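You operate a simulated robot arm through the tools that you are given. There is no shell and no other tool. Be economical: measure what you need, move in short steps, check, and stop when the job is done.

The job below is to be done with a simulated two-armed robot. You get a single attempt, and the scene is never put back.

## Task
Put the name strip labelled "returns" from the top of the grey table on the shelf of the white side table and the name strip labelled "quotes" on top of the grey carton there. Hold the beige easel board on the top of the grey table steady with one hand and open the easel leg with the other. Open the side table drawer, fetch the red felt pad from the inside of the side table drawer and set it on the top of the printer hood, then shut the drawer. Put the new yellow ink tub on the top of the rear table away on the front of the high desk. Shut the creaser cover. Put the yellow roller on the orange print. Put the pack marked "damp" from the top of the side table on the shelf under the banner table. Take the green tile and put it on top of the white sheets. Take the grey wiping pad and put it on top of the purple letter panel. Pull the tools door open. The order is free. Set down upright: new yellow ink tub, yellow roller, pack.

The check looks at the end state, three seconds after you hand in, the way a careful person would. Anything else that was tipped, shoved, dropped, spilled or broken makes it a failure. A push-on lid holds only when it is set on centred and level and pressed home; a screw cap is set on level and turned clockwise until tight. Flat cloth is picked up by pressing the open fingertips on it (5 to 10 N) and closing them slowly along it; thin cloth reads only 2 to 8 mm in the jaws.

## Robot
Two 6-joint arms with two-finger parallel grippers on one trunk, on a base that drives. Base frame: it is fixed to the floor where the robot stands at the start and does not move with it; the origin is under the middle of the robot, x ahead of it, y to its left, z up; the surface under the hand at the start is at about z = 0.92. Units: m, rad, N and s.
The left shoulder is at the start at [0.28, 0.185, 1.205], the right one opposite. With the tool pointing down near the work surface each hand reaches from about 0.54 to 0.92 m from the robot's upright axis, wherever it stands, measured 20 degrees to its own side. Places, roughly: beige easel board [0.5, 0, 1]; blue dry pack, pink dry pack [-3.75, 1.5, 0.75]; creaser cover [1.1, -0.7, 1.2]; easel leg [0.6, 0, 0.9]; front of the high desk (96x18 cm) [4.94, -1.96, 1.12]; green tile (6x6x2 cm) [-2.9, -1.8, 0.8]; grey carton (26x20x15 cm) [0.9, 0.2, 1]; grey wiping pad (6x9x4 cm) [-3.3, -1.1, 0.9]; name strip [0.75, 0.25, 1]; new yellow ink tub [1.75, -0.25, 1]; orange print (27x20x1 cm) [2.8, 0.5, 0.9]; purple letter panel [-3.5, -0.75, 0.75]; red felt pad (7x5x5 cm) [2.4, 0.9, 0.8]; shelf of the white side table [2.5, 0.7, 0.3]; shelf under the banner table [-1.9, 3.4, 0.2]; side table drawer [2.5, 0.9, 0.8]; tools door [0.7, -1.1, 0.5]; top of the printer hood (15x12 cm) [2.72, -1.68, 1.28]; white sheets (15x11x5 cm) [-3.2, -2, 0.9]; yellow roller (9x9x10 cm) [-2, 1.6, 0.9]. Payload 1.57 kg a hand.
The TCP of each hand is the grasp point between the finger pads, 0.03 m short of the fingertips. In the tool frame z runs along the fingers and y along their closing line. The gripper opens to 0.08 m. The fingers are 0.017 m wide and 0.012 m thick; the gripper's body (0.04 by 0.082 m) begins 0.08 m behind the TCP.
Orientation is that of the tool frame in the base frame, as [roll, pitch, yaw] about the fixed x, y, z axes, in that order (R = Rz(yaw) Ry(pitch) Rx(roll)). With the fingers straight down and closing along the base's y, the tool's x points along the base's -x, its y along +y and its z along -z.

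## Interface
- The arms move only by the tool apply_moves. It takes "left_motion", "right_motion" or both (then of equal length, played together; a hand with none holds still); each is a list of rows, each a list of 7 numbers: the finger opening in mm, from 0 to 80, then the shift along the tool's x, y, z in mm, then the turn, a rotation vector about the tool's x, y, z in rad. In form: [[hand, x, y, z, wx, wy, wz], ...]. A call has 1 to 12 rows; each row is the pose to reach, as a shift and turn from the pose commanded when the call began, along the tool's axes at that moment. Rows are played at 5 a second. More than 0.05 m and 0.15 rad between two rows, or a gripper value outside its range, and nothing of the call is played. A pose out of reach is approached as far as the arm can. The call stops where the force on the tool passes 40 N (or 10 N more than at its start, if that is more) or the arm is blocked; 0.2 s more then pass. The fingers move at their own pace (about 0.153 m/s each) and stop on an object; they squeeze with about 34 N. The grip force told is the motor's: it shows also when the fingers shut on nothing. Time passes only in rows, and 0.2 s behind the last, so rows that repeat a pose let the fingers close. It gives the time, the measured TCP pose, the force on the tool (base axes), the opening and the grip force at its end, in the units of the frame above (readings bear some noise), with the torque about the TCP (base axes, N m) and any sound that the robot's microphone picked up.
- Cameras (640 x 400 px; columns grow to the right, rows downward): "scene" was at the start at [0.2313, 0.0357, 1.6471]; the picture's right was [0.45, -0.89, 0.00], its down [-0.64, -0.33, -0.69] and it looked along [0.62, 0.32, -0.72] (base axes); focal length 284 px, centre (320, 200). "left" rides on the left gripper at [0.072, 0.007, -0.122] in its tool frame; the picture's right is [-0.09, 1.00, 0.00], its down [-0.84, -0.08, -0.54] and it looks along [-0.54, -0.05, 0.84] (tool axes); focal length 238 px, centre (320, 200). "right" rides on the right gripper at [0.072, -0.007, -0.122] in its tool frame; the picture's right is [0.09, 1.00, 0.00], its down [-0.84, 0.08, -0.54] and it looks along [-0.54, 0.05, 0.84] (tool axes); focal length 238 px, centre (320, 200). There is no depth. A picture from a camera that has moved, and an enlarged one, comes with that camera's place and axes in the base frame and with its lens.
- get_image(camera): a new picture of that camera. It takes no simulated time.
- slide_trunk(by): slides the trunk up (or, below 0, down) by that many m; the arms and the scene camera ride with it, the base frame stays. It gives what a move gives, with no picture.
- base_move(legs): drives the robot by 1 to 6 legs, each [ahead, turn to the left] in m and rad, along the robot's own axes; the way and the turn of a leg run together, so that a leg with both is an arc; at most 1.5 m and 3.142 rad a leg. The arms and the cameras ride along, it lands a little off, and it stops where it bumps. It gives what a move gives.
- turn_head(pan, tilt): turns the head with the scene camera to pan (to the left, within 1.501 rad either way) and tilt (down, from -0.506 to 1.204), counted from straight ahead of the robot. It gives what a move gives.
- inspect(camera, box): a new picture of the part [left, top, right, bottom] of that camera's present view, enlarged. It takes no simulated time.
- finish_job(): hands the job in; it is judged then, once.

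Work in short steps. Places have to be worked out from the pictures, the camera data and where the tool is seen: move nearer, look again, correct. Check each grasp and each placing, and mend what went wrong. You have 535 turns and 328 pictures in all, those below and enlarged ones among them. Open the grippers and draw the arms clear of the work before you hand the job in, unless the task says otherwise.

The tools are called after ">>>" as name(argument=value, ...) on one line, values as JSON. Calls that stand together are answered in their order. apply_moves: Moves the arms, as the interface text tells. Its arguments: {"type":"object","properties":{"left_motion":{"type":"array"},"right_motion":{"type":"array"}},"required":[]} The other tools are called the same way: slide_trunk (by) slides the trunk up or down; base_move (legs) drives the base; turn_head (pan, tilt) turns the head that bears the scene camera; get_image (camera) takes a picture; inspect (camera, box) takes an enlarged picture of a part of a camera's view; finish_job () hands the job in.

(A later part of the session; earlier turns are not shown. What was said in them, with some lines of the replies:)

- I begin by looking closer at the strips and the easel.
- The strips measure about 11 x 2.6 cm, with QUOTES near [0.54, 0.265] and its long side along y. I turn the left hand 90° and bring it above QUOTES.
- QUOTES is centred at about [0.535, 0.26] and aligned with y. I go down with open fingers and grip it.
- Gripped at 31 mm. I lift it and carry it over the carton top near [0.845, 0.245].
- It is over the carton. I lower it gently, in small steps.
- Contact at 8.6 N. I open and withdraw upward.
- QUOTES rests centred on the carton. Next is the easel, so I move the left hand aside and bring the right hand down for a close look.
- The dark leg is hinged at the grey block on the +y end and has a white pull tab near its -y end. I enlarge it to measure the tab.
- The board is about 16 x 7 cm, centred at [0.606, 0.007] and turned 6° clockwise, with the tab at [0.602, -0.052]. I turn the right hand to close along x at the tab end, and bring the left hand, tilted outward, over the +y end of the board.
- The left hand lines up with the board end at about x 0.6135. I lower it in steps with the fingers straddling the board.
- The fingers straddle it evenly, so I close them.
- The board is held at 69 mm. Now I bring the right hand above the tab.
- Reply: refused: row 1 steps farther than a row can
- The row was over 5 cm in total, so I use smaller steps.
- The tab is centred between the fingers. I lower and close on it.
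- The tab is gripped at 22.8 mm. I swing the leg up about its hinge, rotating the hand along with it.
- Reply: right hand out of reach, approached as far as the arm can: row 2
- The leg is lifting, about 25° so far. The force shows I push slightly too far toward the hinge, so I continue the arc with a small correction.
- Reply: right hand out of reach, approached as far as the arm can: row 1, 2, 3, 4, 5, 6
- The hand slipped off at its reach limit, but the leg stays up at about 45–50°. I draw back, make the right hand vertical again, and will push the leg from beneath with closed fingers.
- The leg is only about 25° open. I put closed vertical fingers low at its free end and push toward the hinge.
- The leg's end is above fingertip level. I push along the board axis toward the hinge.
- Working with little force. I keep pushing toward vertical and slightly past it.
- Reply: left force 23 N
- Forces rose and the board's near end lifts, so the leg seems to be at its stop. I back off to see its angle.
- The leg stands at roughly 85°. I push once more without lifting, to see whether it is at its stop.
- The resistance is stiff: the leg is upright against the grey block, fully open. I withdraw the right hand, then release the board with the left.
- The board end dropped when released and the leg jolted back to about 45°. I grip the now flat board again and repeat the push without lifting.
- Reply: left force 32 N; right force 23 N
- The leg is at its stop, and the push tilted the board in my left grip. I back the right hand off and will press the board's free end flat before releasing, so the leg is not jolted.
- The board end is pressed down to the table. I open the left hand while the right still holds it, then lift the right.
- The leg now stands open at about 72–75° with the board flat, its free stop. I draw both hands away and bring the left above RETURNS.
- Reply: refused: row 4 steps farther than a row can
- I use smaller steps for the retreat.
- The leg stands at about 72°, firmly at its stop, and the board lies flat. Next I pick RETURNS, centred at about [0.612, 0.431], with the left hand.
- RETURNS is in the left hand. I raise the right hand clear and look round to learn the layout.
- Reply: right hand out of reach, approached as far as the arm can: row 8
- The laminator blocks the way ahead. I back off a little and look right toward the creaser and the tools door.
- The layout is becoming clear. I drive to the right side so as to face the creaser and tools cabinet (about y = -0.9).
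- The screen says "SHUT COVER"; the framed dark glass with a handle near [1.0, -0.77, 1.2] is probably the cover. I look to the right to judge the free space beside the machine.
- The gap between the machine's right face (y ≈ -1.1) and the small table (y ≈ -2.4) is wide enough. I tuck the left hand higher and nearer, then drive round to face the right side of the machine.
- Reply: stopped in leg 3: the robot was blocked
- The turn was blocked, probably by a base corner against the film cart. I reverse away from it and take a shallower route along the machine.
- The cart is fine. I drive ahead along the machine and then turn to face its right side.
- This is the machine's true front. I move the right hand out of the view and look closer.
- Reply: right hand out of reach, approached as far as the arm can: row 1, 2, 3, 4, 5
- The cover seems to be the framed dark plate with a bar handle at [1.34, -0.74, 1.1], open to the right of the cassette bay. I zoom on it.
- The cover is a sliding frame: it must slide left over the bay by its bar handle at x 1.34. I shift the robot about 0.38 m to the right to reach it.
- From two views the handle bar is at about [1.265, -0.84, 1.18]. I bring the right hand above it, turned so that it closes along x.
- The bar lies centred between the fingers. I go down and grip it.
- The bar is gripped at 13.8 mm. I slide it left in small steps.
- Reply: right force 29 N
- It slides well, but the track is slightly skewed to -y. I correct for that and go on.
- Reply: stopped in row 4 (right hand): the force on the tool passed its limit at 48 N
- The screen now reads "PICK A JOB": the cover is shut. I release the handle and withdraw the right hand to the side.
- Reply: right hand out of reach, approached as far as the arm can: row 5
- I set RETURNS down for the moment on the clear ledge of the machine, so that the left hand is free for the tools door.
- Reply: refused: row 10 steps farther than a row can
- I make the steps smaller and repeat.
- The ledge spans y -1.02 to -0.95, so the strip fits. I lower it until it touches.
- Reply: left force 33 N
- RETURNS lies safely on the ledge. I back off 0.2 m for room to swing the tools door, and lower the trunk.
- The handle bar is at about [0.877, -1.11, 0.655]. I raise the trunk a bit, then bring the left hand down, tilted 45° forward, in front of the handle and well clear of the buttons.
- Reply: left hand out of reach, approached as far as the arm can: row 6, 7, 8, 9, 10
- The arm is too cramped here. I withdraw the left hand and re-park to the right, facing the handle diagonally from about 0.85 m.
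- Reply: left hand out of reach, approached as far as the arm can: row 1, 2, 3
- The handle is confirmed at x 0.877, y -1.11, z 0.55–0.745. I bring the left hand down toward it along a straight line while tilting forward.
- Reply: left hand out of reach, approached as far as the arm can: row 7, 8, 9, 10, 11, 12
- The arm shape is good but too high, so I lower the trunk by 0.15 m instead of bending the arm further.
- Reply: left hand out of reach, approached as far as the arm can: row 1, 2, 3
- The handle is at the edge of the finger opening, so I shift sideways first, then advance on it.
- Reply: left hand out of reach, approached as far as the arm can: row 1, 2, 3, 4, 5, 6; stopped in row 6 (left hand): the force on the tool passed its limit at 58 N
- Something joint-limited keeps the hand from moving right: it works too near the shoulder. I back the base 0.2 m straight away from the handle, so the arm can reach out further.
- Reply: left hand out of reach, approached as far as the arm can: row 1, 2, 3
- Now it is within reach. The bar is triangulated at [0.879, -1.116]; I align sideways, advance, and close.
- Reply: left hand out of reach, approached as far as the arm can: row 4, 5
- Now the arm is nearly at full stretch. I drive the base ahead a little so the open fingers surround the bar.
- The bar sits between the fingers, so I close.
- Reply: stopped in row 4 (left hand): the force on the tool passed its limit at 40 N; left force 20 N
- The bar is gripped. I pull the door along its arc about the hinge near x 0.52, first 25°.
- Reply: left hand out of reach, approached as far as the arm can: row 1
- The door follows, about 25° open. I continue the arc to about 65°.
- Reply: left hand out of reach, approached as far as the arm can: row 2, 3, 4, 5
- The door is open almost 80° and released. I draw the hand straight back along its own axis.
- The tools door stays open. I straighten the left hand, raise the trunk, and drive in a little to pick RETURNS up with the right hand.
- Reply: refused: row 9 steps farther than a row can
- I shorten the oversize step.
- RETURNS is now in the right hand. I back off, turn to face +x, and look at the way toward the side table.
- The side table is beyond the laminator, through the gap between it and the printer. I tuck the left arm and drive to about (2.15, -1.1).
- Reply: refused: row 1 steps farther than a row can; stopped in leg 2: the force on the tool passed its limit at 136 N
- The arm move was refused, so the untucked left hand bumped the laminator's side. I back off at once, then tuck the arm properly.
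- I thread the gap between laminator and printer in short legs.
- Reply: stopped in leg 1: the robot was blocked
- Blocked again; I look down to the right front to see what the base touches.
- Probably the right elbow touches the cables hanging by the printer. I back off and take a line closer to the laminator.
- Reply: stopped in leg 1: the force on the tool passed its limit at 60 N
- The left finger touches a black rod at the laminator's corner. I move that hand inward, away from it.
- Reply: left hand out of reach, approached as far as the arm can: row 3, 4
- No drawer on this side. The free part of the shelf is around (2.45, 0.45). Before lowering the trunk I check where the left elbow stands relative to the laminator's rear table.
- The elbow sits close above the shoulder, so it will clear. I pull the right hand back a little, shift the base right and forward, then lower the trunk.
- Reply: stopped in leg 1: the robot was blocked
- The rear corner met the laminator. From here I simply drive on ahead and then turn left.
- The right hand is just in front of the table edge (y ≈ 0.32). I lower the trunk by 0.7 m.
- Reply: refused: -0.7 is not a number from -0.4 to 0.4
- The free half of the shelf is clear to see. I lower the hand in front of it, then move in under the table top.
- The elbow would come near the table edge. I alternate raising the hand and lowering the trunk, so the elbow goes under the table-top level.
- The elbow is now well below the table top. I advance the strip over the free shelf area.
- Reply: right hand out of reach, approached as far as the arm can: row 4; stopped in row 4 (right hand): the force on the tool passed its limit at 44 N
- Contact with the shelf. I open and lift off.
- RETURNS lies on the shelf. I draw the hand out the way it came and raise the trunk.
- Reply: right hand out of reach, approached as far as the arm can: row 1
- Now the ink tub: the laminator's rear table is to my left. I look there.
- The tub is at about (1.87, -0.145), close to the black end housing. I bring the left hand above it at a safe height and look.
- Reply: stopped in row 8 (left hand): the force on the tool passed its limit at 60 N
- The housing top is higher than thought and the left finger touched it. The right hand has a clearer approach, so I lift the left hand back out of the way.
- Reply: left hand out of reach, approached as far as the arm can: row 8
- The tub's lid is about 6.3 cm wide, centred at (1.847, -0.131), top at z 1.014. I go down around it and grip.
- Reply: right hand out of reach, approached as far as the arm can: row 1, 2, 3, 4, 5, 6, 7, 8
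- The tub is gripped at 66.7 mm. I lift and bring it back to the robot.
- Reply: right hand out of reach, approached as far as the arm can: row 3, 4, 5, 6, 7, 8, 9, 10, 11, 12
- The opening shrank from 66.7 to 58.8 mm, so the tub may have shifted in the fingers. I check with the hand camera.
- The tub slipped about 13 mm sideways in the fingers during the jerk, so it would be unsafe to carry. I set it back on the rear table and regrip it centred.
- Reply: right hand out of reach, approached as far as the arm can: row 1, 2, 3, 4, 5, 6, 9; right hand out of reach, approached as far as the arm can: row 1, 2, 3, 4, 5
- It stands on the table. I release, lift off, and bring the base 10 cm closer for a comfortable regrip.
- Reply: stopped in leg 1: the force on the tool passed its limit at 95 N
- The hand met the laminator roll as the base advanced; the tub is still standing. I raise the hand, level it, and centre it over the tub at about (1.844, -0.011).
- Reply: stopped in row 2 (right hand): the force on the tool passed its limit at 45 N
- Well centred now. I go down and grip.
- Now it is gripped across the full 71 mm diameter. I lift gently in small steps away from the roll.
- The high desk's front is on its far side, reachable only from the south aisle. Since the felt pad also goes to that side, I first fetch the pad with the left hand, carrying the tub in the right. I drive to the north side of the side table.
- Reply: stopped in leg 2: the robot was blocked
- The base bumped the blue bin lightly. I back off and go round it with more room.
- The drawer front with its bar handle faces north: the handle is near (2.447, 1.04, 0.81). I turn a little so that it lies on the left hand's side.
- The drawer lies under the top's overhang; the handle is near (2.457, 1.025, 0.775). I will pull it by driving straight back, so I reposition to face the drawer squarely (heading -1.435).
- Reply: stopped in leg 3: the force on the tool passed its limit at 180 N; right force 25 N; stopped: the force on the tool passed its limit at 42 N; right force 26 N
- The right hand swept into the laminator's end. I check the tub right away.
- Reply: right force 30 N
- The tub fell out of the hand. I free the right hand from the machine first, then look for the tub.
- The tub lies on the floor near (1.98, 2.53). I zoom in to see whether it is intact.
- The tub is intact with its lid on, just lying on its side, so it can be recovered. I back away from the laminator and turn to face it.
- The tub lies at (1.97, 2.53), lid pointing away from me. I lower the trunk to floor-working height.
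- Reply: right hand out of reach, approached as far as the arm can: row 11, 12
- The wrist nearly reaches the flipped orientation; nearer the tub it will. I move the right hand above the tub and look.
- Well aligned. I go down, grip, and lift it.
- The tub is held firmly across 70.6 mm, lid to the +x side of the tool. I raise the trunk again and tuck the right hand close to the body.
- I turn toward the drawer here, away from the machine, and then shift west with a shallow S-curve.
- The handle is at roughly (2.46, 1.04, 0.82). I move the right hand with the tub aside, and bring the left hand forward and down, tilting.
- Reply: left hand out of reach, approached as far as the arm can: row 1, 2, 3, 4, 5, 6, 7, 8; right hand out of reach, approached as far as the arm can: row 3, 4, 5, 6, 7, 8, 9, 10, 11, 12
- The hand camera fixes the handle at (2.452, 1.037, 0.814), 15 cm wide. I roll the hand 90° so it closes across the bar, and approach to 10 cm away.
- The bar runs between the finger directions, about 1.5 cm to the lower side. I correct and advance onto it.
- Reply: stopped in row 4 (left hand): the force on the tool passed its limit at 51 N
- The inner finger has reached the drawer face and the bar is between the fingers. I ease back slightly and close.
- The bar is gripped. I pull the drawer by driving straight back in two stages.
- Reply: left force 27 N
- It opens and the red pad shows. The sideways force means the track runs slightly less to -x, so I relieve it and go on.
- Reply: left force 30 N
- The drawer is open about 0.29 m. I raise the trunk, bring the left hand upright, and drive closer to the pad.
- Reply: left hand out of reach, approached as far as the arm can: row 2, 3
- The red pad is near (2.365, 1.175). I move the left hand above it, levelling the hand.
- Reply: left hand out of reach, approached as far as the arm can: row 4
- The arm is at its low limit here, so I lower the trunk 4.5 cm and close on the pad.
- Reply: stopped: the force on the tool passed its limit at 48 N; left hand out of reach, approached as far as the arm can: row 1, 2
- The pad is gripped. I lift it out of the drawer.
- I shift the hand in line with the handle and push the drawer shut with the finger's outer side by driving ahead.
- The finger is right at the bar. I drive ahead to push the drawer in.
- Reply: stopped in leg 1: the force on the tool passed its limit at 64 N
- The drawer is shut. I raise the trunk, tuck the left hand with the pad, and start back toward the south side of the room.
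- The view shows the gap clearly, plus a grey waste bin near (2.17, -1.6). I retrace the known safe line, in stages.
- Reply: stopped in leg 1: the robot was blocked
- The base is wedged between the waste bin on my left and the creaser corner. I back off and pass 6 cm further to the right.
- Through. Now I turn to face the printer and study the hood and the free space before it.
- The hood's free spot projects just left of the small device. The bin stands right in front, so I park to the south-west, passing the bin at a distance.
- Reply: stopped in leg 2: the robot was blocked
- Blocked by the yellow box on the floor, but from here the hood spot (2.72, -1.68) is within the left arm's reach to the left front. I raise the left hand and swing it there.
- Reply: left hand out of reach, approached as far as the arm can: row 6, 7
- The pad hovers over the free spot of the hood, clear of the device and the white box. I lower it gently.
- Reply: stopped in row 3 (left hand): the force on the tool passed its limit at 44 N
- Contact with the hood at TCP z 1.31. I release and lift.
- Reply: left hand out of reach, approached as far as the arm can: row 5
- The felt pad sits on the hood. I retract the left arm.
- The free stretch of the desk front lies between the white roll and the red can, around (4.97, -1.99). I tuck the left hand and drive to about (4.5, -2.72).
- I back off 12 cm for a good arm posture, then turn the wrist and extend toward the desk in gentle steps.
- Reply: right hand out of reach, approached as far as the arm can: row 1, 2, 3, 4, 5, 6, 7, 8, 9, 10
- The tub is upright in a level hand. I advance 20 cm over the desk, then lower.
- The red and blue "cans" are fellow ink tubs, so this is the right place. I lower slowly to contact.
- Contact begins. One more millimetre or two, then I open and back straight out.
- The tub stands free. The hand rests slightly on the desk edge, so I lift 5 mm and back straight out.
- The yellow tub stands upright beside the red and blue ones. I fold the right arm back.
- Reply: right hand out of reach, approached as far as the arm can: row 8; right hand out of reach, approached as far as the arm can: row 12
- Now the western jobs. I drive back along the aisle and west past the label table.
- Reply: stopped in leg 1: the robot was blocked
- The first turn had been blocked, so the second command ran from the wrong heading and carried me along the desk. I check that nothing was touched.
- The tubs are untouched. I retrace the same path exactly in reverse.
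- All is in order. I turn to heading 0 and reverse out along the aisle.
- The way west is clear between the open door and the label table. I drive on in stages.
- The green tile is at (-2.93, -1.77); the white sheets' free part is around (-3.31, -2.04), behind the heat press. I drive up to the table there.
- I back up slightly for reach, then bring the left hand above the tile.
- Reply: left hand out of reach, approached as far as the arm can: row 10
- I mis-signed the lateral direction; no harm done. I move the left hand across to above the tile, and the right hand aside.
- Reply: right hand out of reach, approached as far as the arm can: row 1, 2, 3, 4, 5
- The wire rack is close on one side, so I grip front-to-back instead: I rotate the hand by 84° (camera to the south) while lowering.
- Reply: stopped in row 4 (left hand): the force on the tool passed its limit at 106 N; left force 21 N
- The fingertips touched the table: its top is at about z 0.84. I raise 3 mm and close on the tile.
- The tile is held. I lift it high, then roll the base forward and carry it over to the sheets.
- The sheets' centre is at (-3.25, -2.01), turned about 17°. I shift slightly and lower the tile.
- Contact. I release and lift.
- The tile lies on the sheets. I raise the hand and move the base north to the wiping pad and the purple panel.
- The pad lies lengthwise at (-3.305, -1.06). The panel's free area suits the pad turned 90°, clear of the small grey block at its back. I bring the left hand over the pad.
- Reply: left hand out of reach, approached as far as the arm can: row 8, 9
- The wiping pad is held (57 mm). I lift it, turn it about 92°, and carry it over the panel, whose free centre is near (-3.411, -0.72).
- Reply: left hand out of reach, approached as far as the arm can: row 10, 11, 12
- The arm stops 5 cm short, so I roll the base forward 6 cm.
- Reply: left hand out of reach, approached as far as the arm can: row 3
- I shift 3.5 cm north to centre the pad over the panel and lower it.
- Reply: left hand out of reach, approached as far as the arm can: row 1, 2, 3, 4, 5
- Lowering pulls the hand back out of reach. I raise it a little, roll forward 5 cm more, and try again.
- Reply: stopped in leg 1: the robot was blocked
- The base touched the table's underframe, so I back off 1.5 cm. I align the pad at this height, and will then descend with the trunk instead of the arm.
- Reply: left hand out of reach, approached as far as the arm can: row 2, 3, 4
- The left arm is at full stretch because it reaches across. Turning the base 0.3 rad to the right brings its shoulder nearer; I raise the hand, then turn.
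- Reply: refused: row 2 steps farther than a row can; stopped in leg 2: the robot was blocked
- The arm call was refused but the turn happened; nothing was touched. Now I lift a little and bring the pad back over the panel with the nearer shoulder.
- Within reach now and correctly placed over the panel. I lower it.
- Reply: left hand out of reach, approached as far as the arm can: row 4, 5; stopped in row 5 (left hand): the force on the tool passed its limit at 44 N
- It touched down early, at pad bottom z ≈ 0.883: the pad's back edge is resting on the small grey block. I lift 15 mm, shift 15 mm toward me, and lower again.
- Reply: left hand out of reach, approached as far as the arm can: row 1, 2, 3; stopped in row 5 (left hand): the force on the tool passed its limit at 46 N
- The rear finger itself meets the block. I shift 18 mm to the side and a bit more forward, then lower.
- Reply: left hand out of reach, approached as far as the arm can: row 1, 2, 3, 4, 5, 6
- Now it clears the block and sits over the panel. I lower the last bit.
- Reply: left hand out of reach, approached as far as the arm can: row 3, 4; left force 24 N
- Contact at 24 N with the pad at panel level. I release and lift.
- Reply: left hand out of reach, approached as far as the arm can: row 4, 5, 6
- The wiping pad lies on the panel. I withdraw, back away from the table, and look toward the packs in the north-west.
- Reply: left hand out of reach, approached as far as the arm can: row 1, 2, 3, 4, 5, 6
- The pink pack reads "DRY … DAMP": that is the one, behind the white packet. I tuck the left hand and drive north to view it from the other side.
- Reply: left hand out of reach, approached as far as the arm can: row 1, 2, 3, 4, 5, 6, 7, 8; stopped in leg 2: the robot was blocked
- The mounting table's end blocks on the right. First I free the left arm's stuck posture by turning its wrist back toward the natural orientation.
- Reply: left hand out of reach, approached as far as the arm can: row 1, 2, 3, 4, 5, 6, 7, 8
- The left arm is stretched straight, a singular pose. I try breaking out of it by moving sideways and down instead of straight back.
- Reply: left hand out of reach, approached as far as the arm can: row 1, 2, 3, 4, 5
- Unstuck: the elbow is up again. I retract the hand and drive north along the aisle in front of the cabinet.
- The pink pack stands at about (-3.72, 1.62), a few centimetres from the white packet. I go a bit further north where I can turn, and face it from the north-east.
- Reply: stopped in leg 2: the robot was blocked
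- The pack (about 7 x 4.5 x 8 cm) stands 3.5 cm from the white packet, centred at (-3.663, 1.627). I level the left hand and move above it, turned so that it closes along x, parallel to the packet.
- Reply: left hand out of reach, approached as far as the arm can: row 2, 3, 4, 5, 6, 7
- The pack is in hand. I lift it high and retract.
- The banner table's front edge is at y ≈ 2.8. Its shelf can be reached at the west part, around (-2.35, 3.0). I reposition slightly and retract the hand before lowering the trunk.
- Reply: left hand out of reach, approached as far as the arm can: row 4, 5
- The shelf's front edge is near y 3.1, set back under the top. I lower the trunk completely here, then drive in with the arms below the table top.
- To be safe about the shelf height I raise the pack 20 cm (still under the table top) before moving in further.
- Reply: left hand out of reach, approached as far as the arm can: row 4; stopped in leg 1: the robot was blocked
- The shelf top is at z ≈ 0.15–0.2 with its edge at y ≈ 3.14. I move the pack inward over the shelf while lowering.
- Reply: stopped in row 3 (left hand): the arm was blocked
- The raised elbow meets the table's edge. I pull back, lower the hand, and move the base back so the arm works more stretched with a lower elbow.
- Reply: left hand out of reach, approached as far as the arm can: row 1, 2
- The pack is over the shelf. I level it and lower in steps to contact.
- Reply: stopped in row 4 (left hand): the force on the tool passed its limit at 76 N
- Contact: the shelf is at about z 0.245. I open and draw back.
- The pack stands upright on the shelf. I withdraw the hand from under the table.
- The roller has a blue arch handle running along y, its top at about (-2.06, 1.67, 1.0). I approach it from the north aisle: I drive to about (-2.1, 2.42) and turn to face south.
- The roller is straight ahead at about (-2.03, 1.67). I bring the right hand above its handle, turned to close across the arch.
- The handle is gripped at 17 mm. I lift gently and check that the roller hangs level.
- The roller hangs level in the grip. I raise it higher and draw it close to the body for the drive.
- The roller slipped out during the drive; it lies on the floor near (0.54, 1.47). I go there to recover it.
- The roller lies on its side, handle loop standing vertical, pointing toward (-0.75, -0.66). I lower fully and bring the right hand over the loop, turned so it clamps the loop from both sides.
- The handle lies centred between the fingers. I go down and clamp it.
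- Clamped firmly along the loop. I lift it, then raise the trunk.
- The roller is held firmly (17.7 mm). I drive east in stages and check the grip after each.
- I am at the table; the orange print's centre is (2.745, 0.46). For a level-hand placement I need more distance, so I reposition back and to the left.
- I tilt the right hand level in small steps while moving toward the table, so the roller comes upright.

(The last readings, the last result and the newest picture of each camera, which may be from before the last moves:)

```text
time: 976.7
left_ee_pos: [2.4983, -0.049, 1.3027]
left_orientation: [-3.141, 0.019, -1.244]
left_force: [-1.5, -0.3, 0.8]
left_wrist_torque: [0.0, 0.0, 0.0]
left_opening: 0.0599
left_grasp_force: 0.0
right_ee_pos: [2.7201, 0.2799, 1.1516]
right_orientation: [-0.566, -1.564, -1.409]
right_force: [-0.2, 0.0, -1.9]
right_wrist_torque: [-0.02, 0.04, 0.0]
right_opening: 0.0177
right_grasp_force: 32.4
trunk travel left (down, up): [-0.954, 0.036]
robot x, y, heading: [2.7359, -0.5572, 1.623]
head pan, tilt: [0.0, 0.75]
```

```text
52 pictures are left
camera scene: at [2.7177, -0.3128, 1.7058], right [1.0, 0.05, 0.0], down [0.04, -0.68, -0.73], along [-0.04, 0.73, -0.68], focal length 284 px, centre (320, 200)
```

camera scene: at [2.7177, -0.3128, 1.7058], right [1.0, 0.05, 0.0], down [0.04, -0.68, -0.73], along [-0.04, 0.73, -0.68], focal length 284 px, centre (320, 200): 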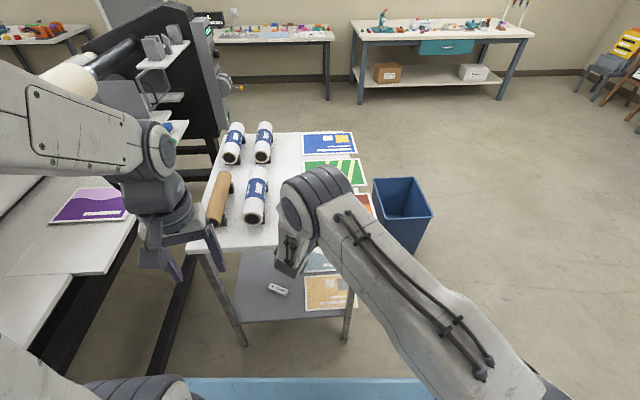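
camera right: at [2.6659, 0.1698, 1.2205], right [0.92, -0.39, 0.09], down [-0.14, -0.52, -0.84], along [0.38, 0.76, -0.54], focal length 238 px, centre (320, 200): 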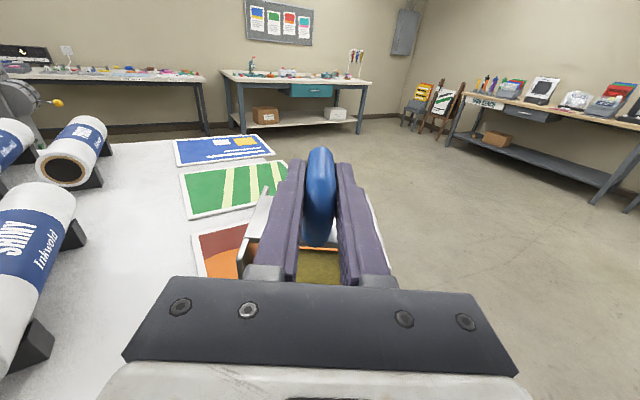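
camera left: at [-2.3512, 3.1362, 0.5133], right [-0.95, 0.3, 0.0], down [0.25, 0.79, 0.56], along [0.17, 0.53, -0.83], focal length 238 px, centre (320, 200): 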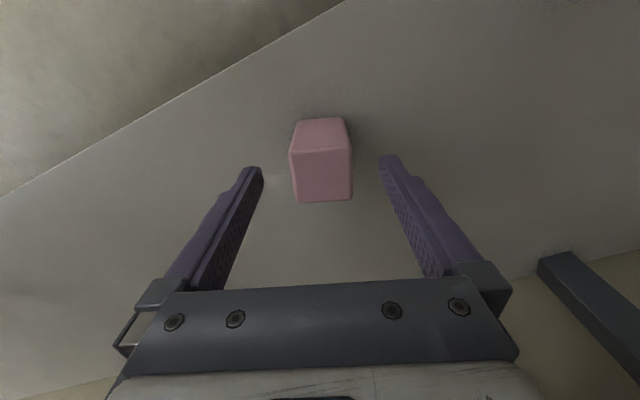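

The roller is upright in the level hand. I advance over the print.

>>> apply_moves(right_motion=[[0, 0, -8, 27, 0, 0, 0], [0, 0, -16, 55, 0, 0, 0], [0, 0, -24, 83, 0, 0, 0], [0, 0, -32, 110, 0, 0, 0], [0, 0, -40, 138, 0, 0, 0], [0, 0, -48, 165, 0, 0, 0]])

>>> slide_trunk(by=-0.11)

>>> get_image(camera="right")

>>> get_image(camera="scene")

```text
time: 978.1
left_ee_pos: [2.4978, -0.0495, 1.3018]
left_orientation: [-3.141, 0.021, -1.244]
left_force: [-0.1, -0.3, 0.3]
left_wrist_torque: [-0.04, 0.01, 0.0]
left_opening: 0.0602
left_grasp_force: 0.1
right_ee_pos: [2.7406, 0.4503, 1.1513]
right_orientation: [-0.586, -1.569, -1.391]
right_force: [1.0, 0.4, -2.1]
right_wrist_torque: [-0.03, -0.02, 0.01]
right_opening: 0.0176
right_grasp_force: 32.3
trunk travel left (down, up): [-0.954, 0.036]
robot x, y, heading: [2.7301, -0.5547, 1.622]
head pan, tilt: [0.0, 0.75]
```

```text
time: 979.5
left_ee_pos: [2.4978, -0.0492, 1.1934]
left_orientation: [-3.14, 0.019, -1.247]
left_force: [0.2, -0.2, -0.4]
left_wrist_torque: [0.01, 0.01, 0.0]
left_opening: 0.0602
left_grasp_force: 0.1
right_ee_pos: [2.7405, 0.4506, 1.0412]
right_orientation: [-0.712, -1.567, -1.267]
right_force: [0.1, 0.7, -2.1]
right_wrist_torque: [-0.01, 0.0, -0.02]
right_opening: 0.0175
right_grasp_force: 32.7
trunk travel left (down, up): [-0.844, 0.146]
robot x, y, heading: [2.7318, -0.5555, 1.622]
head pan, tilt: [0.0, 0.75]
```

```text
51 pictures are left
camera right: at [2.6866, 0.3405, 1.1113], right [0.92, -0.39, 0.09], down [-0.14, -0.53, -0.84], along [0.38, 0.75, -0.54], focal length 238 px, centre (320, 200)
```

right: 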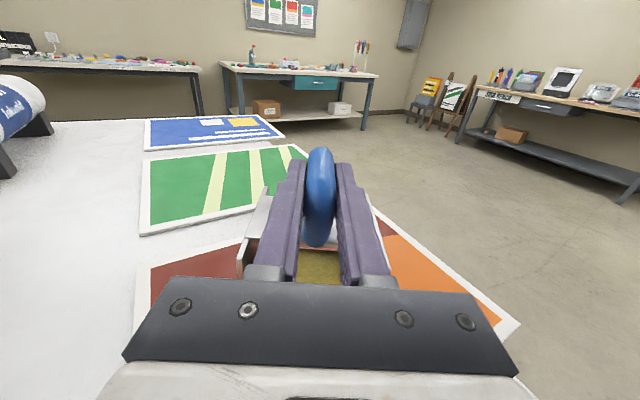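

```text
50 pictures are left
camera scene: at [2.7177, -0.313, 1.5959], right [1.0, 0.05, 0.0], down [0.04, -0.68, -0.73], along [-0.04, 0.73, -0.68], focal length 284 px, centre (320, 200)
```

scene: 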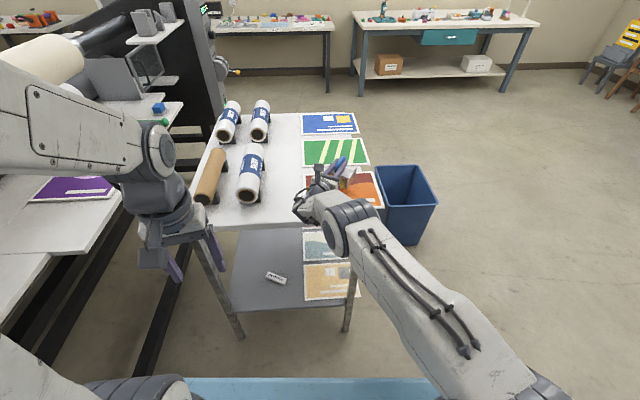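

It is over the print. I lower by the trunk, then in small arm steps to contact.

>>> slide_trunk(by=-0.045)

>>> apply_moves(right_motion=[[0, -4, 0, 0, 0, 0, 0], [0, -8, 0, 0, 0, 0, 0], [0, -11, 0, 0, 0, 0, 0]])

```text
time: 980.4
left_ee_pos: [2.4976, -0.0519, 1.1493]
left_orientation: [-3.139, 0.019, -1.245]
left_force: [0.0, -0.5, 0.9]
left_wrist_torque: [-0.02, 0.02, 0.0]
left_opening: 0.0597
left_grasp_force: 0.0
right_ee_pos: [2.7399, 0.4502, 1.006]
right_orientation: [-0.486, -1.552, -1.495]
right_force: [0.7, 1.4, 32.3]
right_wrist_torque: [-0.27, -0.17, 0.03]
right_opening: 0.018
right_grasp_force: 32.4
trunk travel left (down, up): [-0.799, 0.191]
robot x, y, heading: [2.729, -0.5537, 1.62]
head pan, tilt: [0.0, 0.75]
```

```text
time: 981.2
left_ee_pos: [2.4982, -0.0501, 1.1494]
left_orientation: [-3.14, 0.021, -1.245]
left_force: [-0.8, 0.9, -0.2]
left_wrist_torque: [0.01, 0.02, 0.0]
left_opening: 0.0599
left_grasp_force: 0.1
right_ee_pos: [2.7396, 0.4513, 0.9948]
right_orientation: [-0.549, -1.55, -1.428]
right_force: [0.5, -1.3, 32.0]
right_wrist_torque: [-0.26, 0.03, 0.0]
right_opening: 0.0174
right_grasp_force: 32.3
trunk travel left (down, up): [-0.799, 0.191]
robot x, y, heading: [2.7313, -0.5558, 1.624]
head pan, tilt: [0.0, 0.75]
```

It rests on the print (32 N). I ease off a few millimetres and open.

>>> apply_moves(right_motion=[[0, 6, 0, 0, 0, 0, 0], [0, 6, 0, 0, 0, 0, 0]])

>>> get_image(camera="right")

```text
time: 981.8
left_ee_pos: [2.4988, -0.0502, 1.1474]
left_orientation: [-3.14, 0.02, -1.246]
left_force: [-0.1, 0.3, 0.2]
left_wrist_torque: [0.01, -0.02, 0.0]
left_opening: 0.0599
left_grasp_force: 0.0
right_ee_pos: [2.74, 0.4511, 0.9941]
right_orientation: [-0.692, -1.562, -1.283]
right_force: [1.3, 6.0, 17.8]
right_wrist_torque: [0.41, -0.16, -0.04]
right_opening: 0.0173
right_grasp_force: 32.1
trunk travel left (down, up): [-0.799, 0.191]
robot x, y, heading: [2.7299, -0.5547, 1.625]
head pan, tilt: [0.0, 0.75]
```

```text
49 pictures are left
camera right: at [2.6865, 0.3406, 1.0635], right [0.92, -0.39, 0.09], down [-0.14, -0.52, -0.84], along [0.38, 0.76, -0.53], focal length 238 px, centre (320, 200)
```

right: 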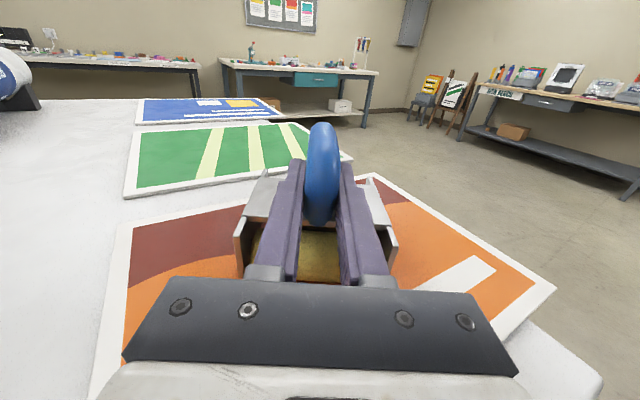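

>>> apply_moves(right_motion=[[0, 4, 0, 0, 0, 0, 0], [0, 4, 0, 0, 0, 0, 0], [30, 4, 0, 0, 0, 0, 0], [50, 4, 0, 0, 0, 0, 0], [50, 4, 0, 0, 0, 0, 0]])

>>> get_image(camera="right")

```text
time: 983.0
left_ee_pos: [2.4974, -0.0502, 1.1469]
left_orientation: [-3.141, 0.02, -1.244]
left_force: [-0.7, 0.6, -0.3]
left_wrist_torque: [-0.02, 0.0, -0.01]
left_opening: 0.0598
left_grasp_force: 0.1
right_ee_pos: [2.7401, 0.4501, 0.9961]
right_orientation: [-0.764, -1.569, -1.211]
right_force: [-0.5, -0.2, 0.0]
right_wrist_torque: [-0.01, 0.04, 0.01]
right_opening: 0.0501
right_grasp_force: 0.1
trunk travel left (down, up): [-0.799, 0.191]
robot x, y, heading: [2.7292, -0.5557, 1.624]
head pan, tilt: [0.0, 0.75]
```

```text
48 pictures are left
camera right: at [2.6867, 0.3407, 1.0652], right [0.92, -0.39, 0.09], down [-0.14, -0.53, -0.84], along [0.38, 0.75, -0.54], focal length 238 px, centre (320, 200)
```

right: 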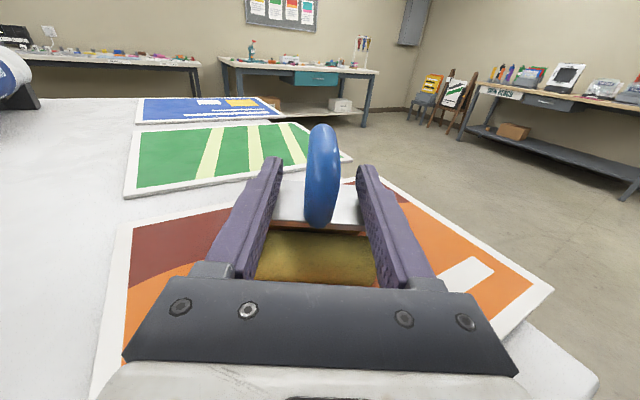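

The roller stands on the print. I back the hand straight out.

>>> apply_moves(right_motion=[[50, 0, 0, -20, 0, 0, 0], [50, 0, 0, -50, 0, 0, 0], [50, 0, 0, -85, 0, 0, 0], [50, 5, 0, -125, 0, 0, 0], [50, 15, 0, -165, 0, 0, 0], [50, 25, 0, -200, 0, 0, 0]])

>>> get_image(camera="right")

>>> inspect(camera="scene", box=[180, 90, 440, 330])

```text
time: 984.4
left_ee_pos: [2.4983, -0.0492, 1.1481]
left_orientation: [-3.14, 0.019, -1.244]
left_force: [-0.8, -0.3, 0.1]
left_wrist_torque: [0.02, -0.04, 0.03]
left_opening: 0.0599
left_grasp_force: 0.0
right_ee_pos: [2.6625, 0.2676, 1.0201]
right_orientation: [-0.825, -1.567, -1.151]
right_force: [-0.2, 0.0, -0.3]
right_wrist_torque: [-0.01, -0.01, -0.03]
right_opening: 0.05
right_grasp_force: 0.0
trunk travel left (down, up): [-0.799, 0.191]
robot x, y, heading: [2.7313, -0.5573, 1.625]
head pan, tilt: [0.0, 0.75]
```

```text
47 pictures are left
camera right: at [2.6084, 0.1564, 1.0895], right [0.92, -0.39, 0.09], down [-0.14, -0.53, -0.84], along [0.38, 0.75, -0.54], focal length 238 px, centre (320, 200)
```

right: 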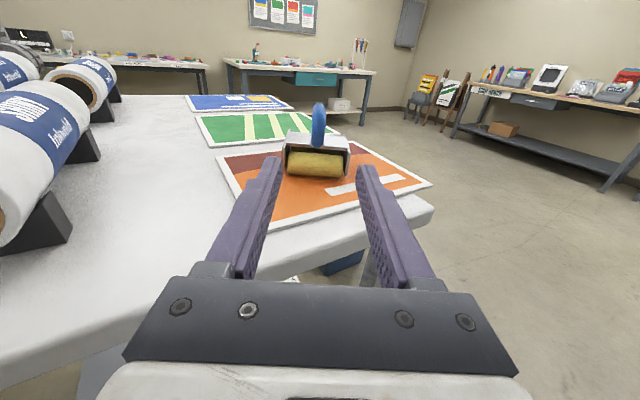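

```text
1.67 times, centred on (310, 210) of scene
camera zoom: at [2.7177, -0.3128, 1.5508], right [1.0, 0.05, 0.0], down [0.04, -0.68, -0.73], along [-0.04, 0.73, -0.68], focal length 474 px, centre (337, 183)
```

zoom: 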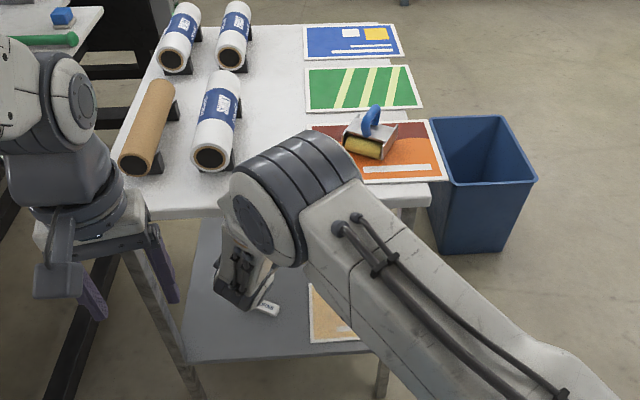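

All jobs are placed. I draw the arms clear of the table, then take a last look.

>>> apply_moves(right_motion=[[60, 20, 0, -40, 0, 0, 0], [60, 40, 0, -75, 0, -0.1, 0], [60, 60, 10, -105, 0, -0.22, 0], [60, 80, 20, -130, 0, -0.34, 0]])

>>> base_move(legs=[[-0.2, 0]])

>>> get_image(camera="scene")

```text
time: 985.1
left_ee_pos: [2.4946, -0.0509, 1.1479]
left_orientation: [3.132, 0.014, -1.248]
left_force: [-21.8, 2.0, -9.9]
left_wrist_torque: [-0.18, 0.92, 0.44]
left_opening: 0.0419
left_grasp_force: 0.1
right_ee_pos: [2.6387, 0.1886, 1.0603]
right_orientation: [3.063, -1.432, 1.234]
right_force: [-0.4, 0.9, -0.3]
right_wrist_torque: [-0.01, -0.02, 0.02]
right_opening: 0.06
right_grasp_force: 0.0
trunk travel left (down, up): [-0.799, 0.191]
robot x, y, heading: [2.73, -0.5548, 1.625]
head pan, tilt: [0.0, 0.75]
stopped in row 3 (left hand): the force on the tool passed its limit at 63 N (the readings are from after the stop); the commanded pose is now the measured one
```

```text
time: 986.7
left_ee_pos: [2.5064, -0.2525, 1.1494]
left_orientation: [3.134, 0.013, -1.248]
left_force: [-20.8, -11.6, 6.5]
left_wrist_torque: [-0.23, 0.43, 0.04]
left_opening: 0.039
left_grasp_force: 0.1
right_ee_pos: [2.647, -0.0118, 1.0622]
right_orientation: [3.067, -1.435, 1.232]
right_force: [0.4, 0.0, 0.3]
right_wrist_torque: [-0.01, -0.01, 0.01]
right_opening: 0.0602
right_grasp_force: 0.0
trunk travel left (down, up): [-0.799, 0.191]
robot x, y, heading: [2.7381, -0.7561, 1.622]
head pan, tilt: [0.0, 0.75]
```

```text
45 pictures are left
camera scene: at [2.7278, -0.5123, 1.5507], right [1.0, 0.05, 0.0], down [0.04, -0.68, -0.73], along [-0.04, 0.73, -0.68], focal length 284 px, centre (320, 200)
```

scene: 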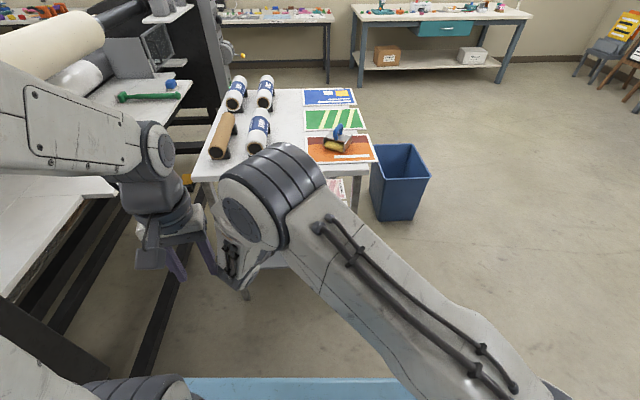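

My two arms touch each other lightly, so I move the left hand outward to separate them.

>>> apply_moves(left_motion=[[60, 0, 25, 0, 0, 0, 0], [60, 0, 50, -15, 0, 0, 0], [60, 0, 80, -30, 0, 0, 0], [60, 0, 110, -45, 0, 0, 0]])

>>> inspect(camera="scene", box=[180, 60, 440, 240])

```text
time: 987.7
left_ee_pos: [2.4015, -0.2876, 1.1934]
left_orientation: [3.137, 0.012, -1.249]
left_force: [0.1, 0.5, 0.5]
left_wrist_torque: [-0.05, 0.01, 0.0]
left_opening: 0.0601
left_grasp_force: 0.0
right_ee_pos: [2.6458, -0.0112, 1.0603]
right_orientation: [3.068, -1.437, 1.231]
right_force: [0.8, 0.0, 0.9]
right_wrist_torque: [0.03, 0.02, 0.01]
right_opening: 0.0596
right_grasp_force: 0.0
trunk travel left (down, up): [-0.799, 0.191]
robot x, y, heading: [2.7422, -0.7539, 1.621]
head pan, tilt: [0.0, 0.75]
```

```text
2.22 times, centred on (310, 150) of scene
camera zoom: at [2.7279, -0.5127, 1.5508], right [1.0, 0.05, 0.0], down [0.04, -0.68, -0.73], along [-0.04, 0.73, -0.68], focal length 631 px, centre (342, 311)
```

zoom: 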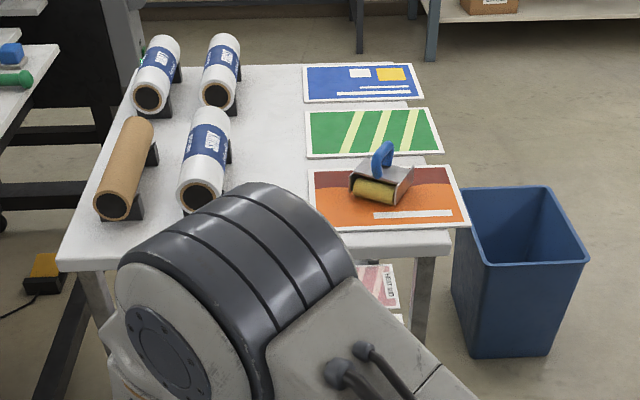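

The roller stands upright on the orange print, both hands are empty and clear of the work, and every placing was checked as I went. I hand the job in.

>>> finish_job()

```text
The job is handed in.
```

I did every item on the list and handed the job in. The ink tub and the roller were both dropped on the way and recovered.

- **Dropped items:** The yellow ink tub fell to the floor when my hand hit the laminator's end. It was unbroken, with its lid still on, and now stands upright on the front of the high desk beside the red and blue tubs. The yellow roller slipped out of my grip while I was driving. I picked it up, and it stands upright on the orange print.
- **Bumps:** The base or arms touched the blue bin, the film cart, the laminator and a few tables. Nothing looked tipped or broken, but the blue bin may have shifted slightly.
- **Easel:** The leg was pushed to its stop but stands at about 72 degrees, not fully upright. The board slid about 1.5 cm while I held it.
- **Drawer:** I pushed it until it stopped and its front looked shut, but I did not go back for another look from that side.
- **Wiping pad:** It lies on the purple panel, set slightly toward the front to clear the small grey block at the back.
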